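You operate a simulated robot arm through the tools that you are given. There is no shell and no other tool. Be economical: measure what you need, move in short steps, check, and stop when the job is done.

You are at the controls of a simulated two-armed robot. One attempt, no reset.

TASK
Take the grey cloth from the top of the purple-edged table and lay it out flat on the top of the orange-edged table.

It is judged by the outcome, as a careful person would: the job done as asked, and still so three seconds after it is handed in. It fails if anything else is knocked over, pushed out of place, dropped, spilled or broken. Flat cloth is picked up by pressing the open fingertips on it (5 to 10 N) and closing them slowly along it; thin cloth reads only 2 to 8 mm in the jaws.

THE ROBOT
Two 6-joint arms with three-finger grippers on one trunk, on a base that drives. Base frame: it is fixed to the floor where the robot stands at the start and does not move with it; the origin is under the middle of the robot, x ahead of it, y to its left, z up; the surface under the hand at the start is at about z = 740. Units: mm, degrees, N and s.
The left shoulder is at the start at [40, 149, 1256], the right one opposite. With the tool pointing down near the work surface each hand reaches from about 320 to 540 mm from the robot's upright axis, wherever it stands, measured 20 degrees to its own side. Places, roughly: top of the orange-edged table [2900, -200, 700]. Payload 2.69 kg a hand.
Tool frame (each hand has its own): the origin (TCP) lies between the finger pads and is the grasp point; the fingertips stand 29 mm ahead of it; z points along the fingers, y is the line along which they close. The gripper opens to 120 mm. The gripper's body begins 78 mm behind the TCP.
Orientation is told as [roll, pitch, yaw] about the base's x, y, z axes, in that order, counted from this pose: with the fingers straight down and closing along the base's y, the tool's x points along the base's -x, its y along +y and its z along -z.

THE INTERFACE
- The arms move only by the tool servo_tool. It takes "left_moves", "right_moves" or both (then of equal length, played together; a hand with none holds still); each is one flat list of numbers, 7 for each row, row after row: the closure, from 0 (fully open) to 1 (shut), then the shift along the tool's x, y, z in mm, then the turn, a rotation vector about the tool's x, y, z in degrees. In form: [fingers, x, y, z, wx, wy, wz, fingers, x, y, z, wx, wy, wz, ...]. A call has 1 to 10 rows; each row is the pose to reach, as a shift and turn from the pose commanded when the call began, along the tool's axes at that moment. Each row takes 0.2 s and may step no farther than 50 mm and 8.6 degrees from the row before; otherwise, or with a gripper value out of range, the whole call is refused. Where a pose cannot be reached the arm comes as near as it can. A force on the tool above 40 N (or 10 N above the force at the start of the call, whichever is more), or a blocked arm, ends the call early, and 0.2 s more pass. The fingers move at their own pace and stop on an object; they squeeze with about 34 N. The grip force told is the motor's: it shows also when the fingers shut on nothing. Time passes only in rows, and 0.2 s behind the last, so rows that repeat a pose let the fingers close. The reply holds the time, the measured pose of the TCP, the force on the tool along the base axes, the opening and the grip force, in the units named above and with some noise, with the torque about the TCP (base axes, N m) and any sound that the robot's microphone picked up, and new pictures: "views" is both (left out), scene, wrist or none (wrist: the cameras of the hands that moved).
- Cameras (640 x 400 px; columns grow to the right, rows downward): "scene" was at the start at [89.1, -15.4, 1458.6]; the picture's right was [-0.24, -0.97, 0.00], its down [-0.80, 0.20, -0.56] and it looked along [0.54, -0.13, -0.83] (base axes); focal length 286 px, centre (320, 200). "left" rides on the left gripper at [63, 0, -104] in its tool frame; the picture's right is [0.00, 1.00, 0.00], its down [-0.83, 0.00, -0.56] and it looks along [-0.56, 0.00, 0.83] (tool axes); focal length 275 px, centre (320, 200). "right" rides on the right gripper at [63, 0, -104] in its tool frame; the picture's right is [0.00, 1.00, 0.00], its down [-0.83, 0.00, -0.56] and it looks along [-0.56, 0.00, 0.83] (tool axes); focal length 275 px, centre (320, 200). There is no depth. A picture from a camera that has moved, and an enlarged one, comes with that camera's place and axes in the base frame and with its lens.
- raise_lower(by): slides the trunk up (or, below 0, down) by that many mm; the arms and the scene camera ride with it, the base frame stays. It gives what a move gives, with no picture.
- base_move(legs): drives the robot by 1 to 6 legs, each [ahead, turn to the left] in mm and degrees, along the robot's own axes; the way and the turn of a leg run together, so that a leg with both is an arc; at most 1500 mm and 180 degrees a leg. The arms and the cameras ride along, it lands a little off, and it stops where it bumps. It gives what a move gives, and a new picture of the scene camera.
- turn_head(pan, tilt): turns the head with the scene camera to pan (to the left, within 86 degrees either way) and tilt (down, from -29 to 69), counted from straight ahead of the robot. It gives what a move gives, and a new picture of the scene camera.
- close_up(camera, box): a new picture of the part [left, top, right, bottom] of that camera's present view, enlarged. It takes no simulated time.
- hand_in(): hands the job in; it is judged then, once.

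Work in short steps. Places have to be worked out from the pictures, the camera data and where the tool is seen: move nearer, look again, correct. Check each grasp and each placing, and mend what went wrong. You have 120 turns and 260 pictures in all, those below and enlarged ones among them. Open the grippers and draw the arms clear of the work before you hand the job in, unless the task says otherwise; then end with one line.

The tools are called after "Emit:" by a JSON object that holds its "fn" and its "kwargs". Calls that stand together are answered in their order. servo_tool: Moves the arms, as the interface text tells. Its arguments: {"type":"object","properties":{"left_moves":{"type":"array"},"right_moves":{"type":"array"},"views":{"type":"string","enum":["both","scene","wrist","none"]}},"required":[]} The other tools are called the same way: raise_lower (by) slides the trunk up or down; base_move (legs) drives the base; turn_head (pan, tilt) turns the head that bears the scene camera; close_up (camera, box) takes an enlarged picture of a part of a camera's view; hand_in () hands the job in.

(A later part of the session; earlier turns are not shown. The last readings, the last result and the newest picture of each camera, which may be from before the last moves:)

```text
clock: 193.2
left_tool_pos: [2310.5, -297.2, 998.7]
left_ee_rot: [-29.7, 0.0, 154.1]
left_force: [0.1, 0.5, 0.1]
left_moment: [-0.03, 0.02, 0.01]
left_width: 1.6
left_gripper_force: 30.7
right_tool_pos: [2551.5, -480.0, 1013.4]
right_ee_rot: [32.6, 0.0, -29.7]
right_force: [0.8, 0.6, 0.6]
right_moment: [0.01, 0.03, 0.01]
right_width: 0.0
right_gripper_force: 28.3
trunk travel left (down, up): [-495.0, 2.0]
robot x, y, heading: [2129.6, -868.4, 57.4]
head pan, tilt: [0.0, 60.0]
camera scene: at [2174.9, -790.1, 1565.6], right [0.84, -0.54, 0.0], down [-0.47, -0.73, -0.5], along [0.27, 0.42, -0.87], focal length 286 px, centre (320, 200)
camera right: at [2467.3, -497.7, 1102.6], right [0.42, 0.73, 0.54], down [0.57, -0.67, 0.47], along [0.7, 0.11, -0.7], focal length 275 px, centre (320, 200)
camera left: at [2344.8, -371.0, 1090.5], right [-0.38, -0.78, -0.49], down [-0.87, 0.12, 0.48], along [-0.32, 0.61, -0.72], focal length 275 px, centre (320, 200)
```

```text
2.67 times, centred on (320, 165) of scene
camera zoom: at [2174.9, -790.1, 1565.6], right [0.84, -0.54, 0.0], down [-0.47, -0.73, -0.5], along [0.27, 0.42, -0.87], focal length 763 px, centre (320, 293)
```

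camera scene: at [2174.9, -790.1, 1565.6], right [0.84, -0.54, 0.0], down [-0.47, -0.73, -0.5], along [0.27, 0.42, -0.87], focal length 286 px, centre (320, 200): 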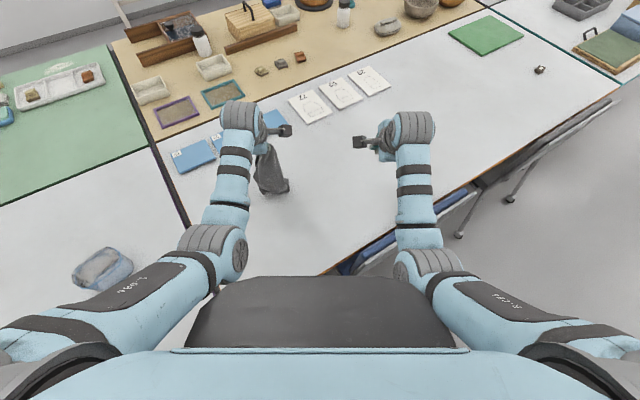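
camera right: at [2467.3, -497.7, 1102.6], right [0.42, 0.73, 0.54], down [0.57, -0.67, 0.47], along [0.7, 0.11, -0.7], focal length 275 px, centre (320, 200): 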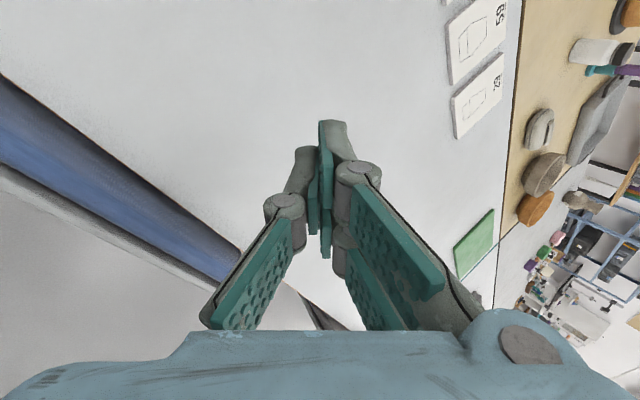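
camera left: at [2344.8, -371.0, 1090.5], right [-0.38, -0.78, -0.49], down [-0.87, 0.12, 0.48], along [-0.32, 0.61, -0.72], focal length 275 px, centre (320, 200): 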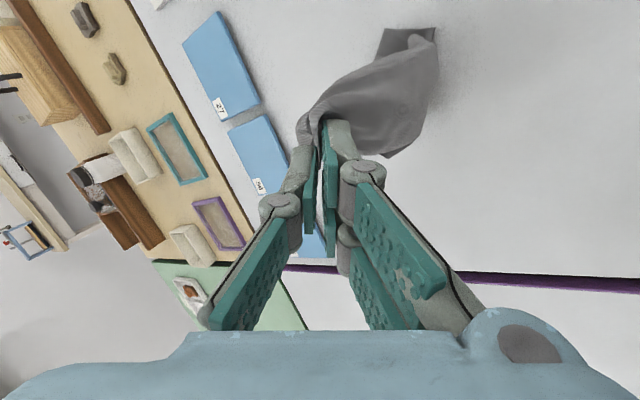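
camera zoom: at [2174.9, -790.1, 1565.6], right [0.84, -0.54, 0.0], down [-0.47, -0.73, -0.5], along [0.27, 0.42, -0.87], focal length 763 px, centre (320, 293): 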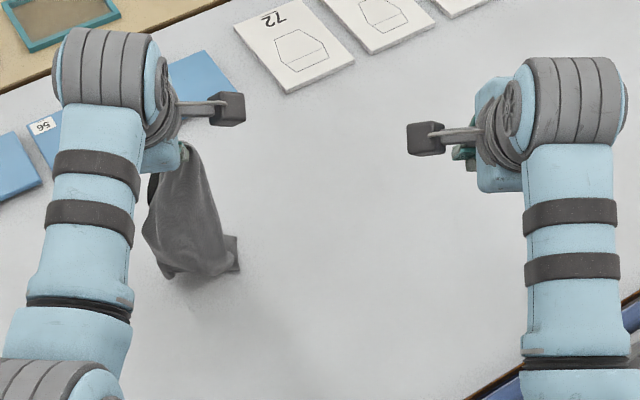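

The right jaw slipped off; the cloth now hangs cleanly from one corner in the left hand. I lay it out sideways by turning right first, then lowering and turning left in small alternating steps so it trails out flat.

Emit:
{"fn": "servo_tool", "kwargs": {"right_moves": [0.6, 0, -20, -30, 0, 0, 0, 0.6, 0, -40, -60, 0, 0, 0], "views": "none"}}

Emit:
{"fn": "base_move", "kwargs": {"legs": [[0, -13]]}}

Emit:
{"fn": "raise_lower", "kwargs": {"by": -90}}

Emit:
{"fn": "base_move", "kwargs": {"legs": [[0, 9]]}}

Emit:
{"fn": "raise_lower", "kwargs": {"by": -60}}

Emit:
{"fn": "base_move", "kwargs": {"legs": [[0, 9]]}}

Emit:
{"fn": "raise_lower", "kwargs": {"by": -50}}

Emit:
{"fn": "close_up", "kwargs": {"camera": "scene", "box": [200, 80, 440, 240]}}

```text
clock: 193.8
left_tool_pos: [2308.4, -298.4, 1000.0]
left_ee_rot: [-29.7, 0.2, 154.1]
left_force: [-1.1, 1.0, 0.5]
left_moment: [-0.02, 0.02, -0.01]
left_width: 1.6
left_gripper_force: 30.8
right_tool_pos: [2522.9, -537.9, 1047.6]
right_ee_rot: [33.0, -0.7, -30.1]
right_force: [0.0, 0.5, -0.8]
right_moment: [0.04, -0.05, -0.01]
right_width: 47.8
right_gripper_force: 0.0
trunk travel left (down, up): [-495.0, 2.0]
robot x, y, heading: [2131.1, -867.8, 57.6]
head pan, tilt: [0.0, 60.0]
```

```text
clock: 195.1
left_tool_pos: [2433.2, -351.5, 998.5]
left_ee_rot: [-29.7, 0.2, 141.2]
left_force: [0.6, -0.4, -0.8]
left_moment: [0.02, 0.02, -0.01]
left_width: 1.6
left_gripper_force: 31.0
right_tool_pos: [2585.0, -637.1, 1043.4]
right_ee_rot: [32.5, -0.8, -43.1]
right_force: [0.1, -0.2, -0.1]
right_moment: [-0.01, 0.02, 0.02]
right_width: 48.0
right_gripper_force: 0.1
trunk travel left (down, up): [-495.0, 2.0]
robot x, y, heading: [2125.6, -862.9, 44.4]
head pan, tilt: [0.0, 60.0]
camera scene: at [2189.1, -802.7, 1565.6], right [0.7, -0.71, 0.0], down [-0.62, -0.61, -0.5], along [0.36, 0.35, -0.87], focal length 286 px, centre (320, 200)
```

scene: 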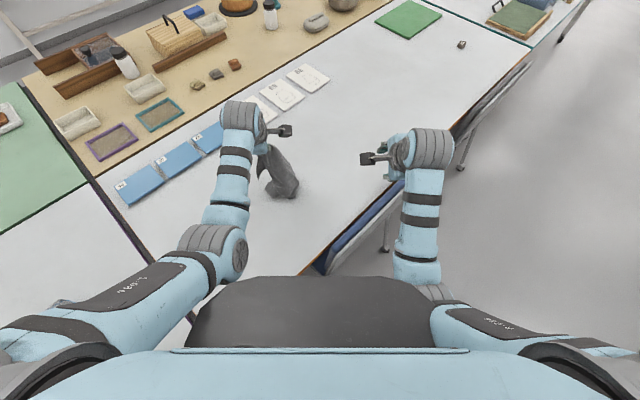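

```text
clock: 196.3
left_tool_pos: [2433.1, -352.7, 909.9]
left_ee_rot: [-29.8, 0.2, 141.3]
left_force: [-0.2, -0.7, 0.3]
left_moment: [0.0, 0.01, 0.04]
left_width: 1.9
left_gripper_force: 31.1
right_tool_pos: [2584.9, -638.4, 952.4]
right_ee_rot: [32.5, -0.9, -43.1]
right_force: [0.3, -0.2, -0.3]
right_moment: [-0.05, 0.01, -0.02]
right_width: 48.1
right_gripper_force: 0.0
trunk travel left (down, up): [-405.0, 92.0]
robot x, y, heading: [2129.4, -861.9, 44.4]
head pan, tilt: [0.0, 60.0]
```

```text
clock: 197.3
left_tool_pos: [2350.0, -311.4, 910.6]
left_ee_rot: [-29.6, 0.1, 150.1]
left_force: [-0.4, 0.1, -0.7]
left_moment: [-0.02, 0.01, -0.03]
left_width: 2.1
left_gripper_force: 31.2
right_tool_pos: [2546.5, -570.3, 952.8]
right_ee_rot: [32.6, -0.8, -34.2]
right_force: [-0.3, 0.5, -0.6]
right_moment: [0.01, -0.01, -0.03]
right_width: 48.1
right_gripper_force: 0.1
trunk travel left (down, up): [-405.0, 92.0]
robot x, y, heading: [2128.0, -867.5, 53.6]
head pan, tilt: [0.0, 60.0]
camera scene: at [2181.1, -795.7, 1476.0], right [0.8, -0.6, 0.0], down [-0.52, -0.69, -0.5], along [0.3, 0.4, -0.87], focal length 286 px, centre (320, 200)
```

scene: 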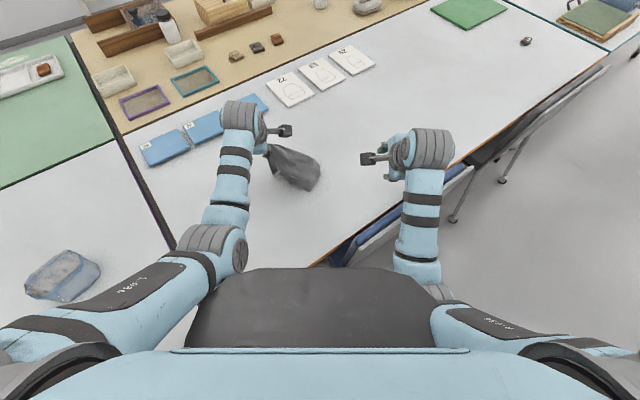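

```text
clock: 198.3
left_tool_pos: [2349.2, -311.2, 848.6]
left_ee_rot: [-29.6, 0.2, 150.2]
left_force: [-0.7, 0.0, 0.2]
left_moment: [0.01, 0.04, 0.02]
left_width: 2.0
left_gripper_force: 31.5
right_tool_pos: [2544.7, -570.6, 892.9]
right_ee_rot: [32.5, -0.9, -34.3]
right_force: [-0.6, -0.5, 0.5]
right_moment: [0.04, 0.03, 0.01]
right_width: 48.0
right_gripper_force: 0.0
trunk travel left (down, up): [-345.0, 152.0]
robot x, y, heading: [2125.6, -864.1, 53.2]
head pan, tilt: [0.0, 60.0]
```

```text
clock: 199.4
left_tool_pos: [2261.0, -284.3, 849.4]
left_ee_rot: [-29.6, 0.1, 159.1]
left_force: [-0.4, -1.3, -0.9]
left_moment: [-0.02, -0.01, -0.03]
left_width: 1.7
left_gripper_force: 31.1
right_tool_pos: [2494.9, -510.5, 891.8]
right_ee_rot: [32.3, -0.9, -25.1]
right_force: [-0.1, 0.0, -0.5]
right_moment: [-0.02, 0.0, -0.02]
right_width: 47.9
right_gripper_force: 0.1
trunk travel left (down, up): [-345.0, 152.0]
robot x, y, heading: [2126.5, -864.7, 62.4]
head pan, tilt: [0.0, 60.0]
camera scene: at [2169.1, -788.0, 1415.4], right [0.89, -0.46, 0.0], down [-0.4, -0.77, -0.5], along [0.23, 0.44, -0.87], focal length 286 px, centre (320, 200)
```

scene: 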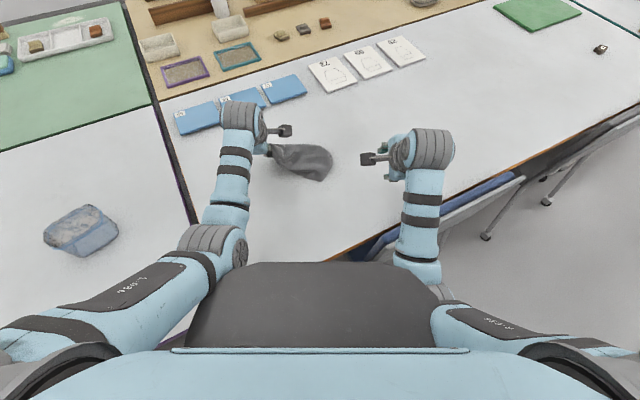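

```text
clock: 200.3
left_tool_pos: [2260.7, -283.7, 800.7]
left_ee_rot: [-29.5, 0.1, 159.1]
left_force: [0.8, 0.1, 0.2]
left_moment: [-0.04, 0.01, -0.04]
left_width: 1.5
left_gripper_force: 31.3
right_tool_pos: [2493.8, -509.9, 842.4]
right_ee_rot: [32.4, -0.9, -25.2]
right_force: [0.3, 0.6, 0.6]
right_moment: [0.0, -0.02, 0.04]
right_width: 47.9
right_gripper_force: 0.1
trunk travel left (down, up): [-295.0, 202.0]
robot x, y, heading: [2128.3, -866.0, 62.3]
head pan, tilt: [0.0, 60.0]
```

```text
2.50 times, centred on (320, 160) of scene
camera zoom: at [2168.2, -787.9, 1365.7], right [0.89, -0.46, 0.0], down [-0.4, -0.77, -0.5], along [0.23, 0.44, -0.87], focal length 715 px, centre (320, 300)
```

zoom: 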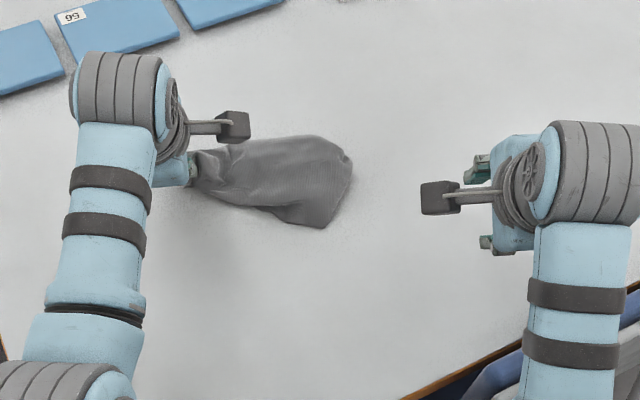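

I zoom in closely on the bundle to find a real edge or corner to work with.

Emit:
{"fn": "close_up", "kwargs": {"camera": "scene", "box": [262, 125, 342, 178]}}

```text
7.55 times, centred on (302, 152) of scene
camera zoom: at [2168.2, -787.9, 1365.7], right [0.89, -0.46, 0.0], down [-0.4, -0.77, -0.5], along [0.23, 0.44, -0.87], focal length 2158 px, centre (456, 566)
```

zoom: 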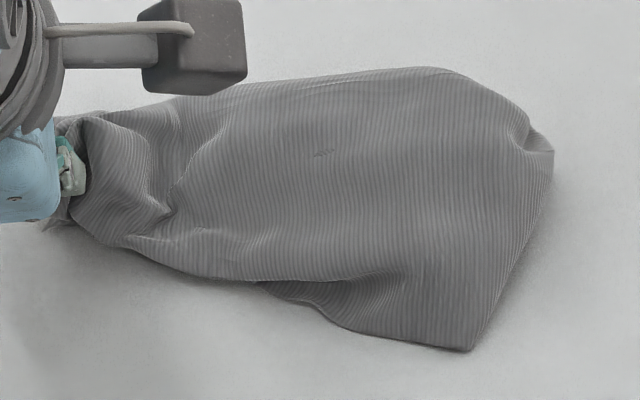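

The lower-right tip (≈[2376,-394]) is a real corner whose straight edge runs back toward the held corner, so it is probably the adjacent corner. I shift the left hand inward (leaning) while turning the base left, and bring the right hand, leaning inward, above that corner.

Emit:
{"fn": "servo_tool", "kwargs": {"left_moves": [1, 17, 0, 0, 0, 4, 0, 1, 35, 0, 0, 0, 8, 0], "views": "none"}}

Emit:
{"fn": "base_move", "kwargs": {"legs": [[0, 4]]}}

Emit:
{"fn": "servo_tool", "kwargs": {"left_moves": [1, 17, 0, 0, 0, 4, 0, 1, 35, 0, 0, 0, 8, 0], "views": "none"}}

Emit:
{"fn": "base_move", "kwargs": {"legs": [[0, 4]]}}

Emit:
{"fn": "servo_tool", "kwargs": {"right_moves": [0.6, 16, 4, 14, 6.4, 3, 0, 0.6, 33, 8, 28, 12.8, 6, 0, 0.6, 50, 12, 42, 19.2, 9, 0, 0.6, 67, 16, 56, 25.6, 12, 0, 0.6, 83, 20.9, 68.5, 32, 15, 0, 0.6, 83, 20.9, 68.5, 32, 15, 0], "views": "wrist"}}

Emit:
{"fn": "close_up", "kwargs": {"camera": "scene", "box": [220, 90, 420, 220]}}

```text
clock: 200.9
left_tool_pos: [2295.1, -295.6, 800.3]
left_ee_rot: [-29.9, 7.1, 155.1]
left_force: [-0.2, 0.4, -1.1]
left_moment: [-0.02, 0.04, -0.04]
left_width: 1.7
left_gripper_force: 30.9
right_tool_pos: [2495.8, -508.7, 842.8]
right_ee_rot: [32.4, -0.9, -25.3]
right_force: [-0.1, 0.0, 0.4]
right_moment: [0.01, -0.04, 0.0]
right_width: 48.0
right_gripper_force: 0.1
trunk travel left (down, up): [-295.0, 202.0]
robot x, y, heading: [2128.7, -870.9, 62.4]
head pan, tilt: [0.0, 60.0]
```

```text
clock: 201.8
left_tool_pos: [2254.2, -285.2, 800.6]
left_ee_rot: [-30.0, 7.0, 159.1]
left_force: [-0.1, 1.1, 0.6]
left_moment: [0.01, 0.03, -0.01]
left_width: 1.7
left_gripper_force: 30.4
right_tool_pos: [2468.3, -484.1, 841.9]
right_ee_rot: [32.4, -0.9, -21.2]
right_force: [0.5, -0.6, -0.3]
right_moment: [0.0, -0.01, 0.02]
right_width: 48.0
right_gripper_force: 0.0
trunk travel left (down, up): [-295.0, 202.0]
robot x, y, heading: [2127.2, -868.7, 66.4]
head pan, tilt: [0.0, 60.0]
camera scene: at [2163.8, -785.5, 1365.8], right [0.92, -0.4, 0.0], down [-0.35, -0.79, -0.5], along [0.2, 0.46, -0.87], focal length 286 px, centre (320, 200)
```

scene: 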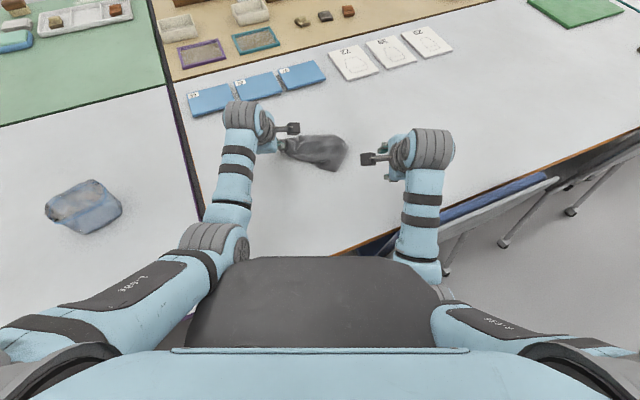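

```text
clock: 202.4
left_tool_pos: [2286.2, -297.6, 806.3]
left_ee_rot: [-30.7, 13.9, 155.0]
left_force: [0.0, 0.0, 0.0]
left_moment: [-0.01, 0.01, -0.02]
left_width: 1.8
left_gripper_force: 30.9
right_tool_pos: [2469.9, -485.0, 841.4]
right_ee_rot: [32.4, -1.0, -21.2]
right_force: [-0.8, -0.3, 0.8]
right_moment: [-0.02, 0.01, 0.01]
right_width: 48.0
right_gripper_force: 0.0
trunk travel left (down, up): [-295.0, 202.0]
robot x, y, heading: [2128.5, -859.1, 66.5]
head pan, tilt: [0.0, 60.0]
```

```text
clock: 203.2
left_tool_pos: [2245.9, -288.1, 806.3]
left_ee_rot: [-30.6, 14.0, 159.1]
left_force: [-0.6, -0.3, 0.4]
left_moment: [-0.01, 0.01, -0.02]
left_width: 1.5
left_gripper_force: 31.1
right_tool_pos: [2440.8, -460.1, 842.4]
right_ee_rot: [32.4, -0.9, -17.2]
right_force: [0.4, -0.3, -0.2]
right_moment: [0.0, -0.01, -0.01]
right_width: 47.9
right_gripper_force: 0.0
trunk travel left (down, up): [-295.0, 202.0]
robot x, y, heading: [2130.5, -860.8, 70.2]
head pan, tilt: [0.0, 60.0]
camera scene: at [2158.2, -783.2, 1365.8], right [0.94, -0.34, 0.0], down [-0.29, -0.82, -0.5], along [0.17, 0.47, -0.87], focal length 286 px, centre (320, 200)
```

scene: 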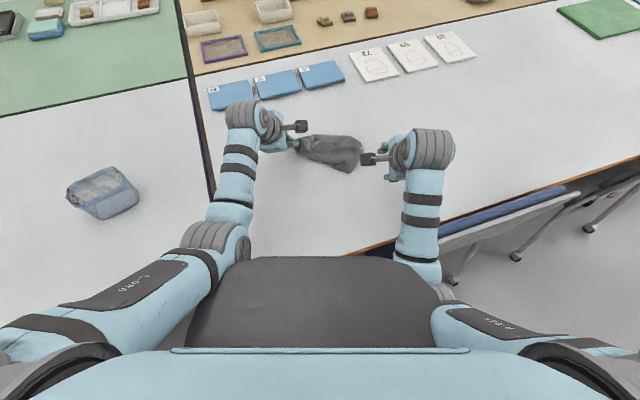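

```text
clock: 204.6
left_tool_pos: [2245.9, -287.6, 805.3]
left_ee_rot: [-30.6, 14.0, 159.1]
left_force: [0.3, 0.0, 0.7]
left_moment: [-0.01, 0.02, 0.02]
left_width: 1.6
left_gripper_force: 30.5
right_tool_pos: [2379.7, -385.4, 795.1]
right_ee_rot: [0.8, 13.3, -13.0]
right_force: [-0.2, -0.1, 0.1]
right_moment: [0.0, 0.02, -0.01]
right_width: 48.0
right_gripper_force: 0.1
trunk travel left (down, up): [-295.0, 202.0]
robot x, y, heading: [2128.2, -865.3, 70.6]
head pan, tilt: [0.0, 60.0]
camera right: at [2342.2, -378.8, 910.9], right [0.22, 0.97, 0.01], down [0.91, -0.21, 0.35], along [0.34, -0.07, -0.94], focal length 275 px, centre (320, 200)
```

right: 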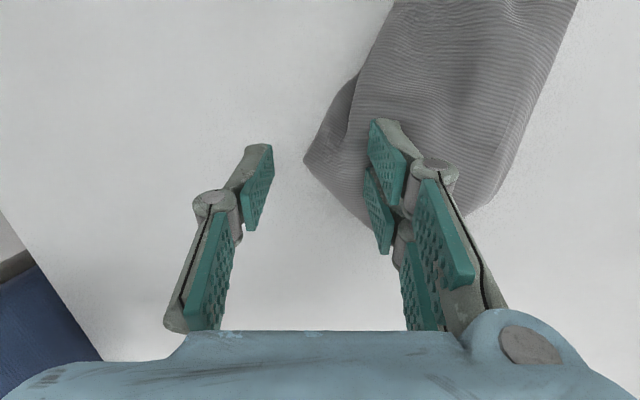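

```text
3.08 times, centred on (320, 155) of scene
camera zoom: at [2157.1, -783.4, 1365.8], right [0.94, -0.34, 0.0], down [-0.29, -0.82, -0.5], along [0.17, 0.47, -0.87], focal length 880 px, centre (320, 338)
```

zoom: 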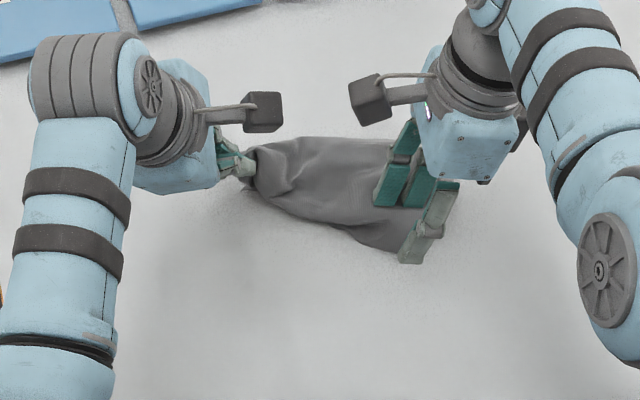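

The leaning works and both hands are close together. The corner tip lies just between the right fingers; I shift 8 mm back, lower to contact and close on it.

Emit:
{"fn": "servo_tool", "kwargs": {"right_moves": [0.6, -3, -8, 12, 0, 0, 0, 0.6, -6, -8, 22, 0, 0, 0, 0.6, -6, -8, 26.8, 0, 0, 0, 0.6, -6, -8, 26.8, 0, 0, 0, 0.68, -6, -8, 26.6, 0, 0, 0, 0.76, -6, -8, 26.4, 0, 0, 0, 0.84, -6, -8, 26.4, 0, 0, 0, 0.92, -6, -8, 26.4, 0, 0, 0, 1, -6, -8, 26.4, 0, 0, 0, 1, -6, -8, 26.4, 0, 0, 0], "views": "wrist"}}

```text
clock: 206.8
left_tool_pos: [2244.5, -290.6, 808.0]
left_ee_rot: [-30.8, 14.1, 159.0]
left_force: [-0.6, -0.6, 0.9]
left_moment: [0.02, 0.04, -0.03]
left_width: 1.6
left_gripper_force: 31.3
right_tool_pos: [2376.6, -393.6, 771.8]
right_ee_rot: [1.3, 13.1, -12.7]
right_force: [2.1, 4.9, 33.2]
right_moment: [-0.39, -0.43, 0.07]
right_width: 1.9
right_gripper_force: 29.1
trunk travel left (down, up): [-295.0, 202.0]
robot x, y, heading: [2132.7, -864.9, 70.3]
head pan, tilt: [0.0, 60.0]
camera right: at [2338.1, -388.1, 887.4], right [0.22, 0.97, 0.02], down [0.91, -0.22, 0.35], along [0.35, -0.06, -0.94], focal length 275 px, centre (320, 200)
```

right: 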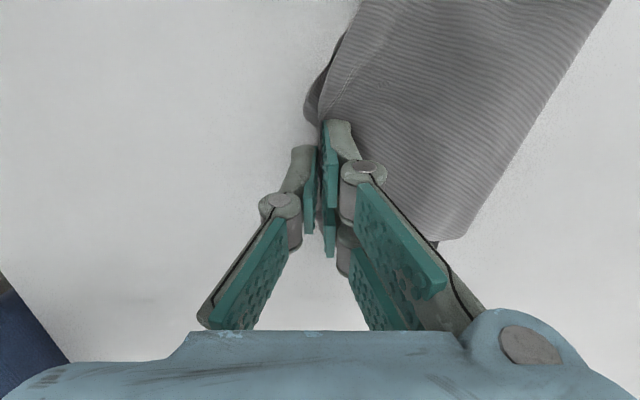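

Gripped (1.9 mm). I lift both with the trunk and spread the hands to about 245 mm, straightening up.

Emit:
{"fn": "raise_lower", "kwargs": {"by": 195}}

Emit:
{"fn": "servo_tool", "kwargs": {"left_moves": [1, -8, 0, 0, 0, -4, 0, 1, -16, 0, 0, 0, -8, 0, 1, -24, 0, 0, 0, -12, 0, 1, -32, 0, 0, 0, -14, 0, 1, -32, 0, 0, 0, -14, 0], "right_moves": [1, -11, 0, -8, 0, -4, 0, 1, -22, 0, -16, 0, -8, 0, 1, -33, 0, -24, 0, -12, 0, 1, -45, 0, -32, 0, -13, 0, 1, -45, 0, -32, 0, -13, 0], "views": "none"}}

Emit:
{"fn": "close_up", "kwargs": {"camera": "scene", "box": [220, 70, 420, 220]}}

```text
clock: 209.0
left_tool_pos: [2245.0, -288.3, 1001.5]
left_ee_rot: [-30.5, 14.0, 159.2]
left_force: [-0.2, 0.2, 0.4]
left_moment: [0.01, 0.03, -0.02]
left_width: 1.9
left_gripper_force: 31.8
right_tool_pos: [2376.8, -393.6, 962.7]
right_ee_rot: [0.5, 13.2, -12.9]
right_force: [-0.4, -1.8, 1.9]
right_moment: [0.0, 0.03, -0.02]
right_width: 1.8
right_gripper_force: 30.8
trunk travel left (down, up): [-490.0, 7.0]
robot x, y, heading: [2126.0, -865.7, 70.5]
head pan, tilt: [0.0, 60.0]
```

```text
clock: 210.2
left_tool_pos: [2215.5, -277.7, 993.5]
left_ee_rot: [-29.7, 1.8, 166.1]
left_force: [1.3, -1.0, -0.4]
left_moment: [-0.01, -0.02, -0.04]
left_width: 1.5
left_gripper_force: 31.1
right_tool_pos: [2426.6, -403.6, 983.7]
right_ee_rot: [0.5, 0.2, -13.1]
right_force: [-0.3, 1.8, 0.3]
right_moment: [0.03, 0.04, -0.04]
right_width: 1.0
right_gripper_force: 29.4
trunk travel left (down, up): [-490.0, 7.0]
robot x, y, heading: [2129.1, -864.4, 70.2]
head pan, tilt: [0.0, 60.0]
```

```text
2.67 times, centred on (320, 145) of scene
camera zoom: at [2157.2, -783.0, 1560.9], right [0.94, -0.34, 0.0], down [-0.29, -0.82, -0.5], along [0.17, 0.47, -0.87], focal length 763 px, centre (320, 347)
```

zoom: 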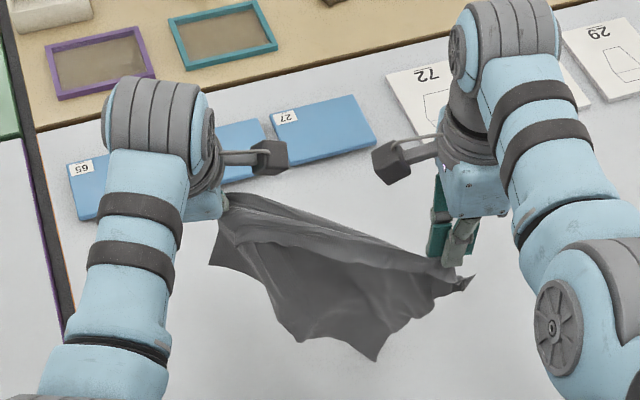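

Much better: the cloth now hangs open from the two hands, deep enough (≥216 mm) to be an edge hold. I level the hands far out (fwd ≈620), then lower so the bottom lies on the table.

Emit:
{"fn": "servo_tool", "kwargs": {"left_moves": [1, 0, -8, 4, 0, 0, 0, 1, 0, -15, 9, 0, 0, 0, 1, 0, -22, 13, 0, 0, 0, 1, 0, -30, 17.5, 0, -1.8, 0, 1, 0, -30, 17.5, 0, -1.8, 0], "right_moves": [1, 0, 18, -5, -6, 0, 0, 1, 0, 36, -8, -12, 0, 0, 1, 0, 54, -10, -18, 0, 0, 1, 0, 70, -10, -24, 0, 0, 1, 0, 85, -10, -30, 0, 0], "views": "none"}}

Emit:
{"fn": "raise_lower", "kwargs": {"by": -70}}

Emit:
{"fn": "close_up", "kwargs": {"camera": "scene", "box": [220, 70, 420, 220]}}

```text
clock: 211.4
left_tool_pos: [2223.8, -243.5, 993.3]
left_ee_rot: [-29.6, 0.3, 167.1]
left_force: [0.5, -0.7, 0.6]
left_moment: [-0.02, -0.02, -0.02]
left_width: 1.8
left_gripper_force: 31.1
right_tool_pos: [2446.1, -321.8, 994.8]
right_ee_rot: [30.7, 0.2, -13.1]
right_force: [-0.2, -0.2, -0.1]
right_moment: [-0.01, 0.01, -0.02]
right_width: 1.2
right_gripper_force: 30.2
trunk travel left (down, up): [-490.0, 7.0]
robot x, y, heading: [2127.0, -866.3, 70.3]
head pan, tilt: [0.0, 60.0]
```

```text
clock: 212.4
left_tool_pos: [2224.3, -244.2, 923.4]
left_ee_rot: [-29.6, 0.4, 167.0]
left_force: [1.1, -0.9, -0.6]
left_moment: [0.01, 0.01, 0.0]
left_width: 1.7
left_gripper_force: 30.9
right_tool_pos: [2446.8, -322.9, 924.7]
right_ee_rot: [30.7, 0.3, -13.1]
right_force: [-1.2, 1.1, 0.0]
right_moment: [-0.02, 0.0, -0.01]
right_width: 1.0
right_gripper_force: 31.2
trunk travel left (down, up): [-420.0, 77.0]
robot x, y, heading: [2128.9, -869.0, 70.5]
head pan, tilt: [0.0, 60.0]
```

```text
2.67 times, centred on (320, 145) of scene
camera zoom: at [2157.2, -782.8, 1491.0], right [0.94, -0.34, 0.0], down [-0.29, -0.82, -0.5], along [0.17, 0.47, -0.87], focal length 763 px, centre (320, 347)
```

zoom: 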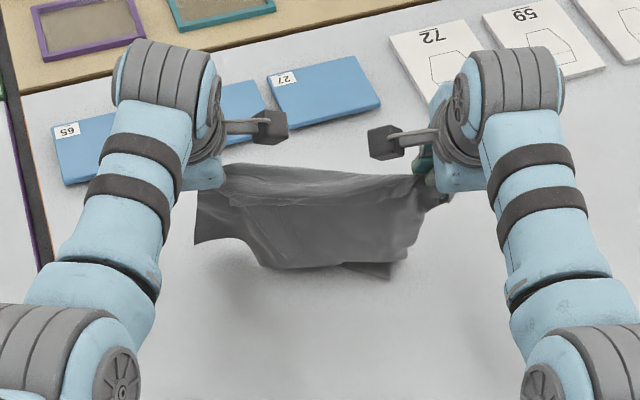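

It hangs as a broad sheet now. I lay it by drawing the hands back and down, as before.

Emit:
{"fn": "servo_tool", "kwargs": {"left_moves": [1, 0, 20, 12, 0, 0, 0, 1, 0, 45, 18, -4, 0, 0, 1, 0, 72, 22, -8, 0, 0, 1, 0, 98, 26, -12, 0, 0, 1, 0, 120, 34, -15, 0, 0], "right_moves": [1, 0, -20, 12, 0, 0, 0, 1, 0, -45, 18, 4, 0, 0, 1, 0, -72, 22, 8, 0, 0, 1, 0, -98, 26, 12, 0, 0, 1, 0, -120, 34, 15, 0, 0], "views": "none"}}

Emit:
{"fn": "servo_tool", "kwargs": {"left_moves": [1, -4, 30.3, -4.9, -3, 0, 0, 1, -8, 61.1, -6.9, -6, 0, 0, 1, -12, 92.6, -6.1, -9, 0, 0, 1, -12, 118.2, -2, -12, 0, 0, 1, -12, 140.4, 6, -15, 0, 0, 1, -12, 140.4, 6, -15, 0, 0], "right_moves": [1, -4, -30.3, -4.9, 3, 0, 0, 1, -8, -61.1, -6.9, 6, 0, 0, 1, -12, -92.6, -6.1, 9, 0, 0, 1, -12, -118.2, -2, 12, 0, 0, 1, -12, -140.4, 6, 15, 0, 0, 1, -12, -140.4, 6, 15, 0, 0], "views": "both"}}

Emit:
{"fn": "close_up", "kwargs": {"camera": "scene", "box": [220, 120, 420, 260]}}

```text
clock: 213.7
left_tool_pos: [2203.3, -330.6, 833.3]
left_ee_rot: [-14.5, 0.2, 167.0]
left_force: [0.0, 0.1, 0.1]
left_moment: [0.03, 0.01, 0.0]
left_width: 1.7
left_gripper_force: 31.5
right_tool_pos: [2424.5, -406.1, 835.1]
right_ee_rot: [15.7, 0.2, -13.1]
right_force: [-1.0, -1.0, 0.2]
right_moment: [0.01, 0.02, 0.0]
right_width: 0.8
right_gripper_force: 30.5
trunk travel left (down, up): [-420.0, 77.0]
robot x, y, heading: [2128.6, -865.8, 70.5]
head pan, tilt: [0.0, 60.0]
```

```text
clock: 215.2
left_tool_pos: [2159.8, -410.6, 821.7]
left_ee_rot: [-4.5, -0.6, 167.8]
left_force: [22.0, -12.4, -2.9]
left_moment: [-0.36, -0.5, -0.14]
left_width: 1.6
left_gripper_force: 31.7
right_tool_pos: [2405.0, -536.7, 791.1]
right_ee_rot: [0.8, 0.9, -13.0]
right_force: [-21.6, 12.5, 3.3]
right_moment: [0.34, 0.58, -0.13]
right_width: 1.2
right_gripper_force: 30.8
trunk travel left (down, up): [-420.0, 77.0]
robot x, y, heading: [2128.3, -861.7, 70.4]
head pan, tilt: [0.0, 60.0]
stopped in row 6 (left hand): the arm was blocked; the commanded pose is now the measured one
camera scene: at [2156.9, -782.7, 1491.3], right [0.94, -0.34, 0.0], down [-0.29, -0.82, -0.5], along [0.17, 0.47, -0.87], focal length 286 px, centre (320, 200)
camera right: at [2342.8, -524.3, 897.3], right [0.22, 0.98, 0.01], down [0.82, -0.19, 0.54], along [0.53, -0.11, -0.84], focal length 275 px, centre (320, 200)
camera left: at [2220.9, -433.7, 925.1], right [-0.22, -0.97, -0.08], down [-0.81, 0.14, 0.56], along [-0.54, 0.18, -0.82], focal length 275 px, centre (320, 200)
```

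scene: 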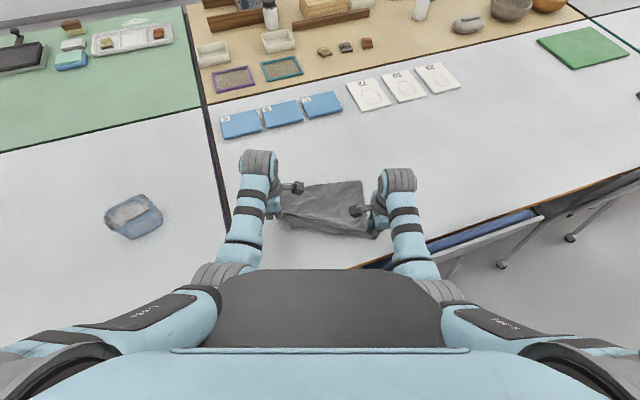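
right: 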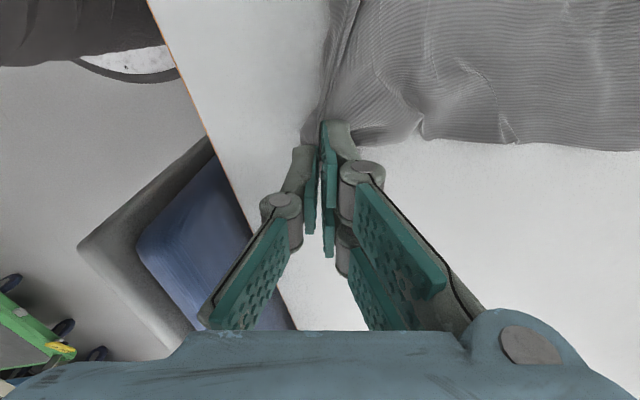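
left: 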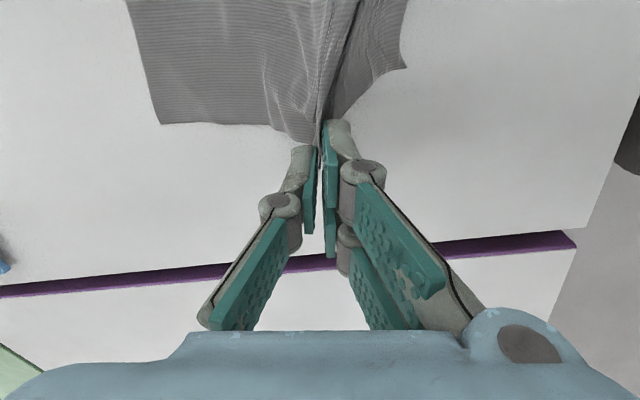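

```text
2.86 times, centred on (320, 190) of scene
camera zoom: at [2156.9, -782.7, 1491.3], right [0.94, -0.34, 0.0], down [-0.29, -0.82, -0.5], along [0.17, 0.47, -0.87], focal length 817 px, centre (320, 229)
```

zoom: 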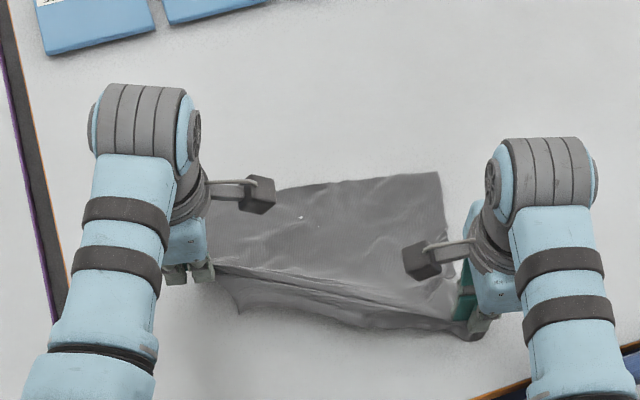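

Excellent – the cloth is laid out taut as a full sheet, with only the gripped edge raised and a short strip on my side. I relax the tension, lower both hands while moving slightly forward so the strip trails toward me, and release with light pressure.

Emit:
{"fn": "servo_tool", "kwargs": {"left_moves": [1, 3, 0, 10, -1.5, 0, 0, 1, 5, -3, 22, -3, 0, 0, 1, 5, -7, 34, -4.5, 0, 0, 1, 5, -11, 44, -4.5, 0, 0, 1, 5, -13, 50, -4.5, 0, 0, 1, 5, -13, 51.5, -4.5, 0, 0], "right_moves": [1, 3, 0, 4, 0, 0, 0, 1, 5, 3, 8, 0, 0, 0, 1, 5, 7, 12, 0, 0, 0, 1, 5, 11, 16, 0, 0, 0, 1, 5, 13, 19, 0, 0, 0, 1, 5, 13, 20.5, 0, 0, 0], "views": "none"}}

Emit:
{"fn": "servo_tool", "kwargs": {"left_moves": [0.95, 0, 0, 0, 0, 0, 0, 0.85, 0, 0, 0, 0, 0, 0, 0.75, 0, 0, 0, 0, 0, 0, 0.6, 0, 0, -2, 0, 0, 0, 0.55, 0, 0, -30, 0, 0, 0, 0.5, -15, 0, -55, 0, 0, 0, 0.5, -50, 0, -60, 0, 0, 0, 0.5, -80, 0, -60, 0, 0, 0], "right_moves": [0.95, 0, 0, 0, 0, 0, 0, 0.85, 0, 0, 0, 0, 0, 0, 0.75, 0, 0, 0, 0, 0, 0, 0.6, 0, 0, -2, 0, 0, 0, 0.55, 0, 0, -30, 0, 0, 0, 0.5, -15, 0, -55, 0, 0, 0, 0.5, -50, 0, -60, 0, 0, 0, 0.5, -80, 0, -60, 0, 0, 0], "views": "wrist"}}

Emit:
{"fn": "close_up", "kwargs": {"camera": "scene", "box": [220, 120, 420, 260]}}

```text
clock: 216.7
left_tool_pos: [2169.3, -397.2, 770.2]
left_ee_rot: [0.1, -0.5, 167.7]
left_force: [7.9, -5.2, 1.8]
left_moment: [-0.13, -0.27, 0.01]
left_width: 1.7
left_gripper_force: 31.7
right_tool_pos: [2404.6, -524.3, 771.6]
right_ee_rot: [0.7, 0.5, -13.1]
right_force: [-8.4, 5.6, 0.8]
right_moment: [0.11, 0.14, -0.08]
right_width: 0.9
right_gripper_force: 29.9
trunk travel left (down, up): [-420.0, 77.0]
robot x, y, heading: [2126.6, -866.0, 70.6]
head pan, tilt: [0.0, 60.0]
```

```text
clock: 218.4
left_tool_pos: [2092.5, -381.1, 831.8]
left_ee_rot: [0.2, -0.5, 167.6]
left_force: [-0.5, 0.0, -0.6]
left_moment: [0.01, -0.02, -0.01]
left_width: 59.9
left_gripper_force: 0.0
right_tool_pos: [2484.5, -543.7, 829.4]
right_ee_rot: [0.6, 0.5, -13.0]
right_force: [0.2, -0.6, 0.4]
right_moment: [0.01, 0.08, -0.01]
right_width: 59.8
right_gripper_force: 0.0
trunk travel left (down, up): [-420.0, 77.0]
robot x, y, heading: [2128.7, -862.6, 70.3]
head pan, tilt: [0.0, 60.0]
camera right: at [2421.3, -531.1, 934.1], right [0.22, 0.97, 0.01], down [0.81, -0.19, 0.55], along [0.54, -0.11, -0.84], focal length 275 px, centre (320, 200)
camera left: at [2155.3, -395.2, 935.9], right [-0.22, -0.98, 0.0], down [-0.81, 0.18, 0.56], along [-0.55, 0.12, -0.83], focal length 275 px, centre (320, 200)
```

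right: 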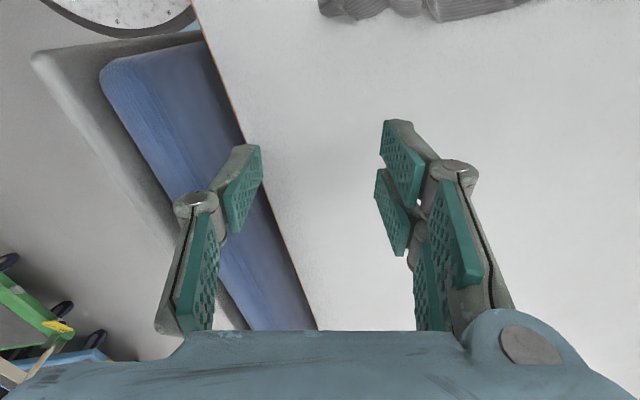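
left: 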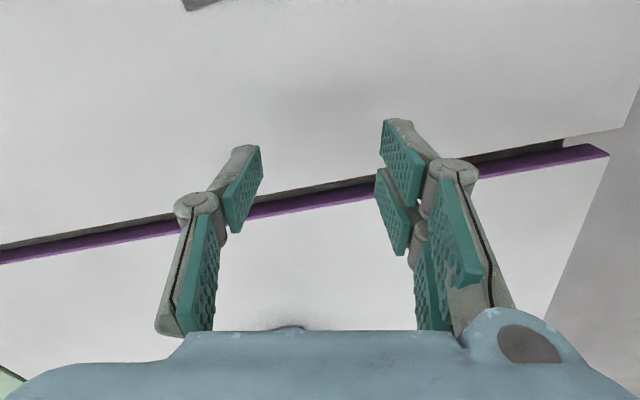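

```text
2.86 times, centred on (320, 190) of scene
camera zoom: at [2157.2, -782.8, 1491.3], right [0.94, -0.34, 0.0], down [-0.29, -0.82, -0.5], along [0.17, 0.47, -0.87], focal length 817 px, centre (320, 229)
```

zoom: 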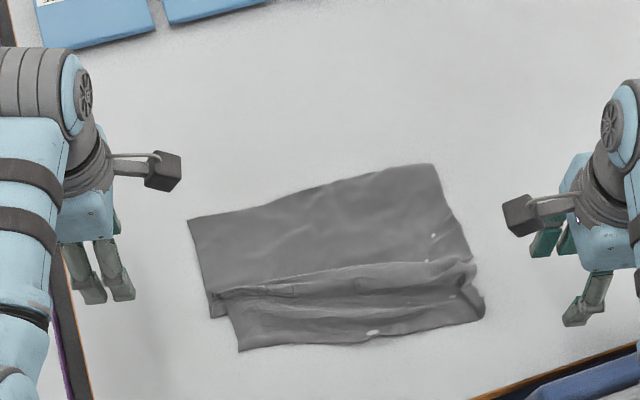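

Now the cloth is spread with just a pleat across its middle (about 90 mm taken up). I'll pull the far edge forward to open the pleat: first both hands, tilted, go above the far corners, and the trunk goes down for reach.

Emit:
{"fn": "servo_tool", "kwargs": {"left_moves": [1, 16, -8.7, -20.6, 6, 0, 0, 1, 32, -17.4, -41.2, 12, 0, 0, 1, 49, -26, -62, 18, 0, 0, 1, 65, -35, -82, 24, 0, 0, 1, 81, -43.4, -103, 30, 0, 0, 1, 81, -43.4, -103, 30, 0, 0], "right_moves": [1, 20, 31, -21, -6, 0, 0, 1, 40, 63, -42, -12, 0, 0, 1, 60, 94, -64, -18, 0, 0, 1, 81, 126, -85, -24, 0, 0, 1, 101, 157, -106, -30, 0, 0, 1, 101, 157, -106, -30, 0, 0], "views": "none"}}

Emit:
{"fn": "raise_lower", "kwargs": {"by": -150}}

Emit:
{"fn": "close_up", "kwargs": {"camera": "right", "box": [0, 0, 640, 400]}}

Emit:
{"fn": "close_up", "kwargs": {"camera": "left", "box": [0, 0, 640, 400]}}

```text
clock: 219.9
left_tool_pos: [2120.7, -317.8, 942.2]
left_ee_rot: [-32.9, -7.6, 170.8]
left_force: [0.5, 0.9, -1.0]
left_moment: [0.0, 0.01, 0.01]
left_width: 0.1
left_gripper_force: 29.0
right_tool_pos: [2419.9, -368.0, 940.9]
right_ee_rot: [30.7, 0.6, -13.1]
right_force: [0.8, 0.2, 0.5]
right_moment: [0.01, -0.03, 0.01]
right_width: 0.1
right_gripper_force: 28.9
trunk travel left (down, up): [-420.0, 77.0]
robot x, y, heading: [2126.3, -864.9, 70.2]
head pan, tilt: [0.0, 60.0]
stopped in row 6 (left hand): the arm was blocked; the commanded pose is now the measured one
```

```text
clock: 221.7
left_tool_pos: [2120.7, -319.0, 792.2]
left_ee_rot: [-32.7, -7.6, 170.8]
left_force: [0.0, 0.6, 0.1]
left_moment: [0.03, 0.0, -0.02]
left_width: 0.1
left_gripper_force: 28.2
right_tool_pos: [2419.8, -367.6, 790.2]
right_ee_rot: [30.7, 0.4, -13.1]
right_force: [0.0, 0.7, -0.5]
right_moment: [0.04, 0.03, -0.01]
right_width: 0.0
right_gripper_force: 28.3
trunk travel left (down, up): [-270.0, 227.0]
robot x, y, heading: [2132.4, -865.1, 70.5]
head pan, tilt: [0.0, 60.0]
```

```text
1.00 times, centred on (320, 200) of right (not enlarged: the box is as wide or as high as the picture)
camera zoom: at [2346.3, -405.8, 880.5], right [0.19, 0.84, 0.51], down [0.75, -0.46, 0.47], along [0.63, 0.29, -0.72], focal length 275 px, centre (320, 200)
```

zoom: 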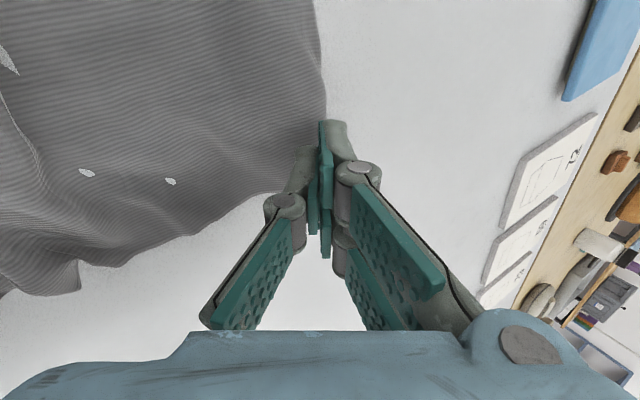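

```text
1.00 times, centred on (320, 200) of left (not enlarged: the box is as wide or as high as the picture)
camera zoom: at [2184.7, -387.3, 870.8], right [-0.21, -0.82, -0.54], down [-0.8, -0.17, 0.58], along [-0.56, 0.55, -0.62], focal length 275 px, centre (320, 200)
```

zoom: 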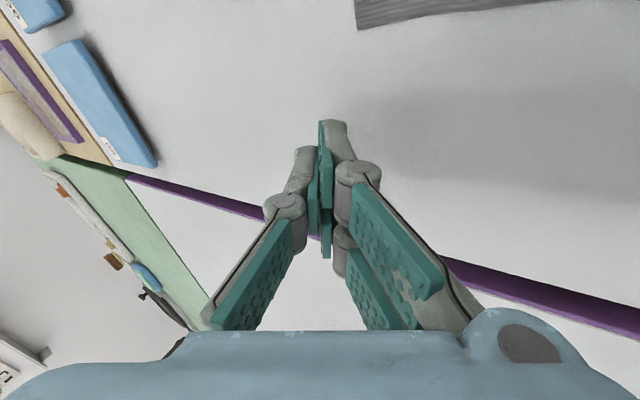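

The right tips are over the far-right corner; the left got blocked aside. I do the right corner first: press, pull it 60 mm forward, lift; then turn 6° right and place the left hand.

Emit:
{"fn": "servo_tool", "kwargs": {"right_moves": [1, 5, -11.9, 4.7, 0, 0, 0, 1, 5, -17.9, 15, 0, 0, 0, 1, 5, -18.7, 16.3, 0, 0, 0, 1, 5, -10, 21.3, 0, 0, 0, 1, 5, -1.4, 26.3, 0, 0, 0, 1, 5, 7.3, 31.3, 0, 0, 0, 1, 5, 15.9, 36.3, 0, 0, 0, 1, 5, 24.6, 41.3, 0, 0, 0, 1, 5, 33.3, 46.3, 0, 0, 0, 1, 5, 33.3, 46.3, 0, 0, 0], "views": "none"}}

Emit:
{"fn": "servo_tool", "kwargs": {"right_moves": [1, 0, 12, -20, 0, 0, 0, 1, -20, 20, -50, 0, 0, 0], "left_moves": [1, 0, 0, -10, -1, 4, 0, 1, 0, 0, -10, -2.7, 7.6, 0], "views": "none"}}

Emit:
{"fn": "base_move", "kwargs": {"legs": [[0, -6]]}}

Emit:
{"fn": "servo_tool", "kwargs": {"left_moves": [1, 7, 15, 0, 0, 0, 0, 1, 13, 31, 2.5, 0, 0, 0, 1, 13, 31, 2.5, 0, 0, 0], "views": "wrist"}}

Emit:
{"fn": "close_up", "kwargs": {"camera": "scene", "box": [200, 110, 420, 260]}}

```text
clock: 223.9
left_tool_pos: [2119.8, -319.1, 791.9]
left_ee_rot: [-32.7, -7.6, 170.8]
left_force: [-0.1, -0.8, -0.1]
left_moment: [-0.01, 0.0, -0.01]
left_width: 0.1
left_gripper_force: 28.5
right_tool_pos: [2427.2, -316.0, 767.4]
right_ee_rot: [30.6, 0.4, -13.2]
right_force: [-0.5, -0.4, -0.4]
right_moment: [-0.02, 0.01, 0.03]
right_width: 0.0
right_gripper_force: 28.9
trunk travel left (down, up): [-270.0, 227.0]
robot x, y, heading: [2127.9, -867.2, 70.4]
head pan, tilt: [0.0, 60.0]
```

```text
clock: 224.5
left_tool_pos: [2122.9, -326.5, 800.6]
left_ee_rot: [-29.6, -0.7, 166.6]
left_force: [0.1, 0.0, -0.7]
left_moment: [-0.04, 0.0, 0.04]
left_width: 0.0
left_gripper_force: 28.0
right_tool_pos: [2444.3, -330.7, 822.4]
right_ee_rot: [30.7, 0.4, -13.1]
right_force: [1.8, -0.3, 0.5]
right_moment: [-0.03, 0.01, 0.02]
right_width: 0.0
right_gripper_force: 28.8
trunk travel left (down, up): [-270.0, 227.0]
robot x, y, heading: [2124.9, -865.5, 70.2]
head pan, tilt: [0.0, 60.0]
```

```text
clock: 225.4
left_tool_pos: [2177.8, -327.2, 799.0]
left_ee_rot: [-29.6, -0.7, 160.6]
left_force: [0.0, -0.3, -0.1]
left_moment: [0.02, -0.03, 0.01]
left_width: 0.2
left_gripper_force: 28.3
right_tool_pos: [2498.1, -365.3, 821.4]
right_ee_rot: [30.7, 0.3, -19.1]
right_force: [-0.5, -0.3, -0.2]
right_moment: [-0.03, -0.05, 0.0]
right_width: 0.0
right_gripper_force: 28.8
trunk travel left (down, up): [-270.0, 227.0]
robot x, y, heading: [2132.1, -863.3, 64.1]
head pan, tilt: [0.0, 60.0]
camera scene: at [2164.8, -785.9, 1341.1], right [0.9, -0.43, 0.0], down [-0.37, -0.78, -0.5], along [0.22, 0.45, -0.87], focal length 286 px, centre (320, 200)
```

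scene: 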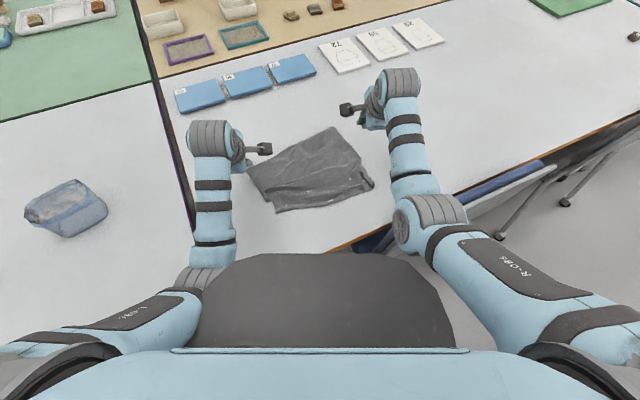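

```text
clock: 226.2
left_tool_pos: [2181.0, -355.3, 781.5]
left_ee_rot: [-29.8, -1.0, 160.9]
left_force: [-0.1, 0.2, 0.1]
left_moment: [0.01, 0.03, -0.04]
left_width: 0.1
left_gripper_force: 28.6
right_tool_pos: [2498.2, -365.7, 820.5]
right_ee_rot: [30.7, 0.4, -19.2]
right_force: [0.2, 0.2, -1.0]
right_moment: [0.0, -0.02, 0.01]
right_width: 0.0
right_gripper_force: 28.8
trunk travel left (down, up): [-270.0, 227.0]
robot x, y, heading: [2130.2, -859.9, 64.3]
head pan, tilt: [0.0, 60.0]
camera left: at [2226.0, -426.8, 871.4], right [-0.3, -0.82, -0.5], down [-0.87, 0.01, 0.5], along [-0.4, 0.58, -0.71], focal length 275 px, centre (320, 200)
```

left: 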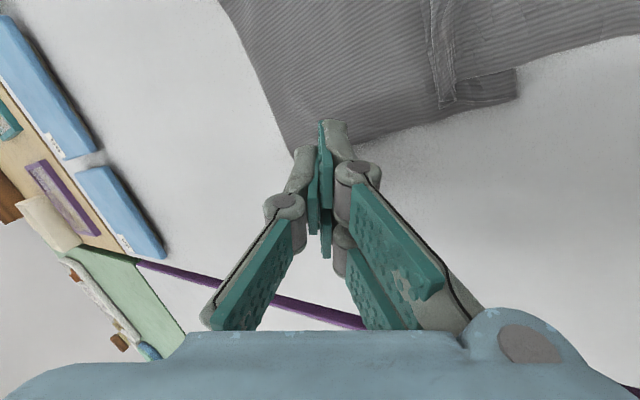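

```text
2.67 times, centred on (310, 185) of scene
camera zoom: at [2165.6, -786.0, 1341.1], right [0.9, -0.43, 0.0], down [-0.37, -0.78, -0.5], along [0.22, 0.45, -0.87], focal length 763 px, centre (347, 240)
```

zoom: 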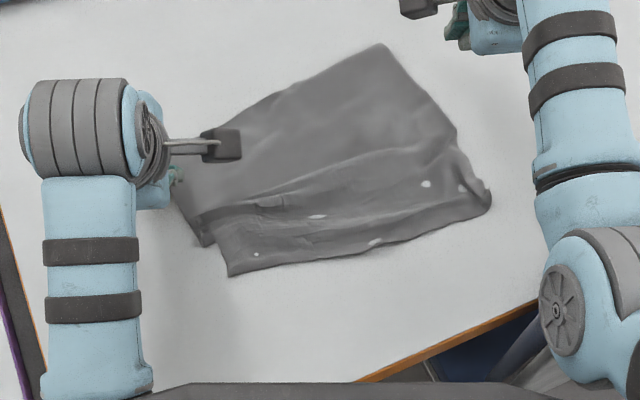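

The right half is now nearly flat. Same for the left: press on the far-left corner, pull it forward ~78 mm, lift, and look.

Emit:
{"fn": "servo_tool", "kwargs": {"left_moves": [1, 0, 4, 6.9, 0, 0, 0, 1, 0, 7, 12.1, 0, 0, 0, 1, 0, 7.6, 13.2, 0, 0, 0, 1, 0, -3.7, 19.7, 0, 0, 0, 1, 0, -15, 26.2, 0, 0, 0, 1, 0, -26.3, 32.7, 0, 0, 0, 1, 0, -37.6, 39.2, 0, 0, 0, 1, 0, -48.9, 45.7, 0, 0, 0, 1, 0, -60.2, 52.2, 0, 0, 0, 1, 0, -60.2, 52.2, 0, 0, 0], "views": "none"}}

Emit:
{"fn": "servo_tool", "kwargs": {"left_moves": [1, 0, 0, -20, 0, 0, 0, 1, -20, 10, -50, 0, 0, 0, 1, -50, 10, -60, 0, 0, 0], "views": "none"}}

Emit:
{"fn": "raise_lower", "kwargs": {"by": 120}}

Emit:
{"fn": "close_up", "kwargs": {"camera": "scene", "box": [200, 100, 420, 250]}}

```text
clock: 228.4
left_tool_pos: [2207.6, -282.8, 767.0]
left_ee_rot: [-29.7, -0.8, 160.8]
left_force: [-0.9, 0.3, 1.4]
left_moment: [-0.03, -0.04, -0.03]
left_width: 0.1
left_gripper_force: 28.2
right_tool_pos: [2498.4, -365.2, 820.7]
right_ee_rot: [30.7, 0.2, -19.1]
right_force: [-0.2, 0.0, 0.0]
right_moment: [0.03, 0.03, 0.01]
right_width: 0.0
right_gripper_force: 28.4
trunk travel left (down, up): [-270.0, 227.0]
robot x, y, heading: [2127.5, -869.2, 64.2]
head pan, tilt: [0.0, 60.0]
```

```text
clock: 229.2
left_tool_pos: [2148.4, -301.7, 814.2]
left_ee_rot: [-29.6, -0.7, 160.7]
left_force: [-0.6, -0.9, -0.6]
left_moment: [0.02, -0.01, 0.02]
left_width: 0.0
left_gripper_force: 28.5
right_tool_pos: [2498.2, -364.5, 821.0]
right_ee_rot: [30.7, 0.3, -19.1]
right_force: [0.4, -0.1, 0.4]
right_moment: [-0.01, 0.01, -0.04]
right_width: 0.0
right_gripper_force: 29.0
trunk travel left (down, up): [-270.0, 227.0]
robot x, y, heading: [2129.4, -861.9, 64.3]
head pan, tilt: [0.0, 60.0]
```

```text
clock: 230.7
left_tool_pos: [2148.6, -302.7, 934.6]
left_ee_rot: [-29.7, -0.8, 160.7]
left_force: [-0.4, -0.1, 0.4]
left_moment: [-0.01, 0.01, 0.01]
left_width: 0.1
left_gripper_force: 28.8
right_tool_pos: [2497.7, -364.9, 941.5]
right_ee_rot: [30.8, 0.5, -19.1]
right_force: [0.1, -0.2, -0.1]
right_moment: [-0.03, 0.01, -0.01]
right_width: 0.1
right_gripper_force: 27.7
trunk travel left (down, up): [-390.0, 107.0]
robot x, y, heading: [2127.8, -865.3, 64.4]
head pan, tilt: [0.0, 60.0]
```

```text
2.67 times, centred on (310, 175) of scene
camera zoom: at [2165.6, -786.2, 1460.9], right [0.9, -0.43, 0.0], down [-0.37, -0.78, -0.5], along [0.22, 0.45, -0.87], focal length 763 px, centre (347, 267)
```

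zoom: 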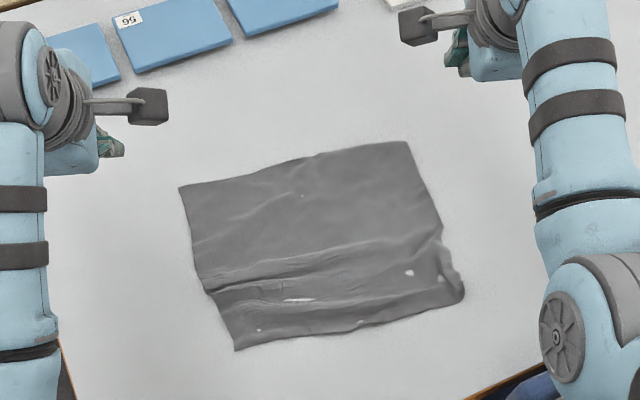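

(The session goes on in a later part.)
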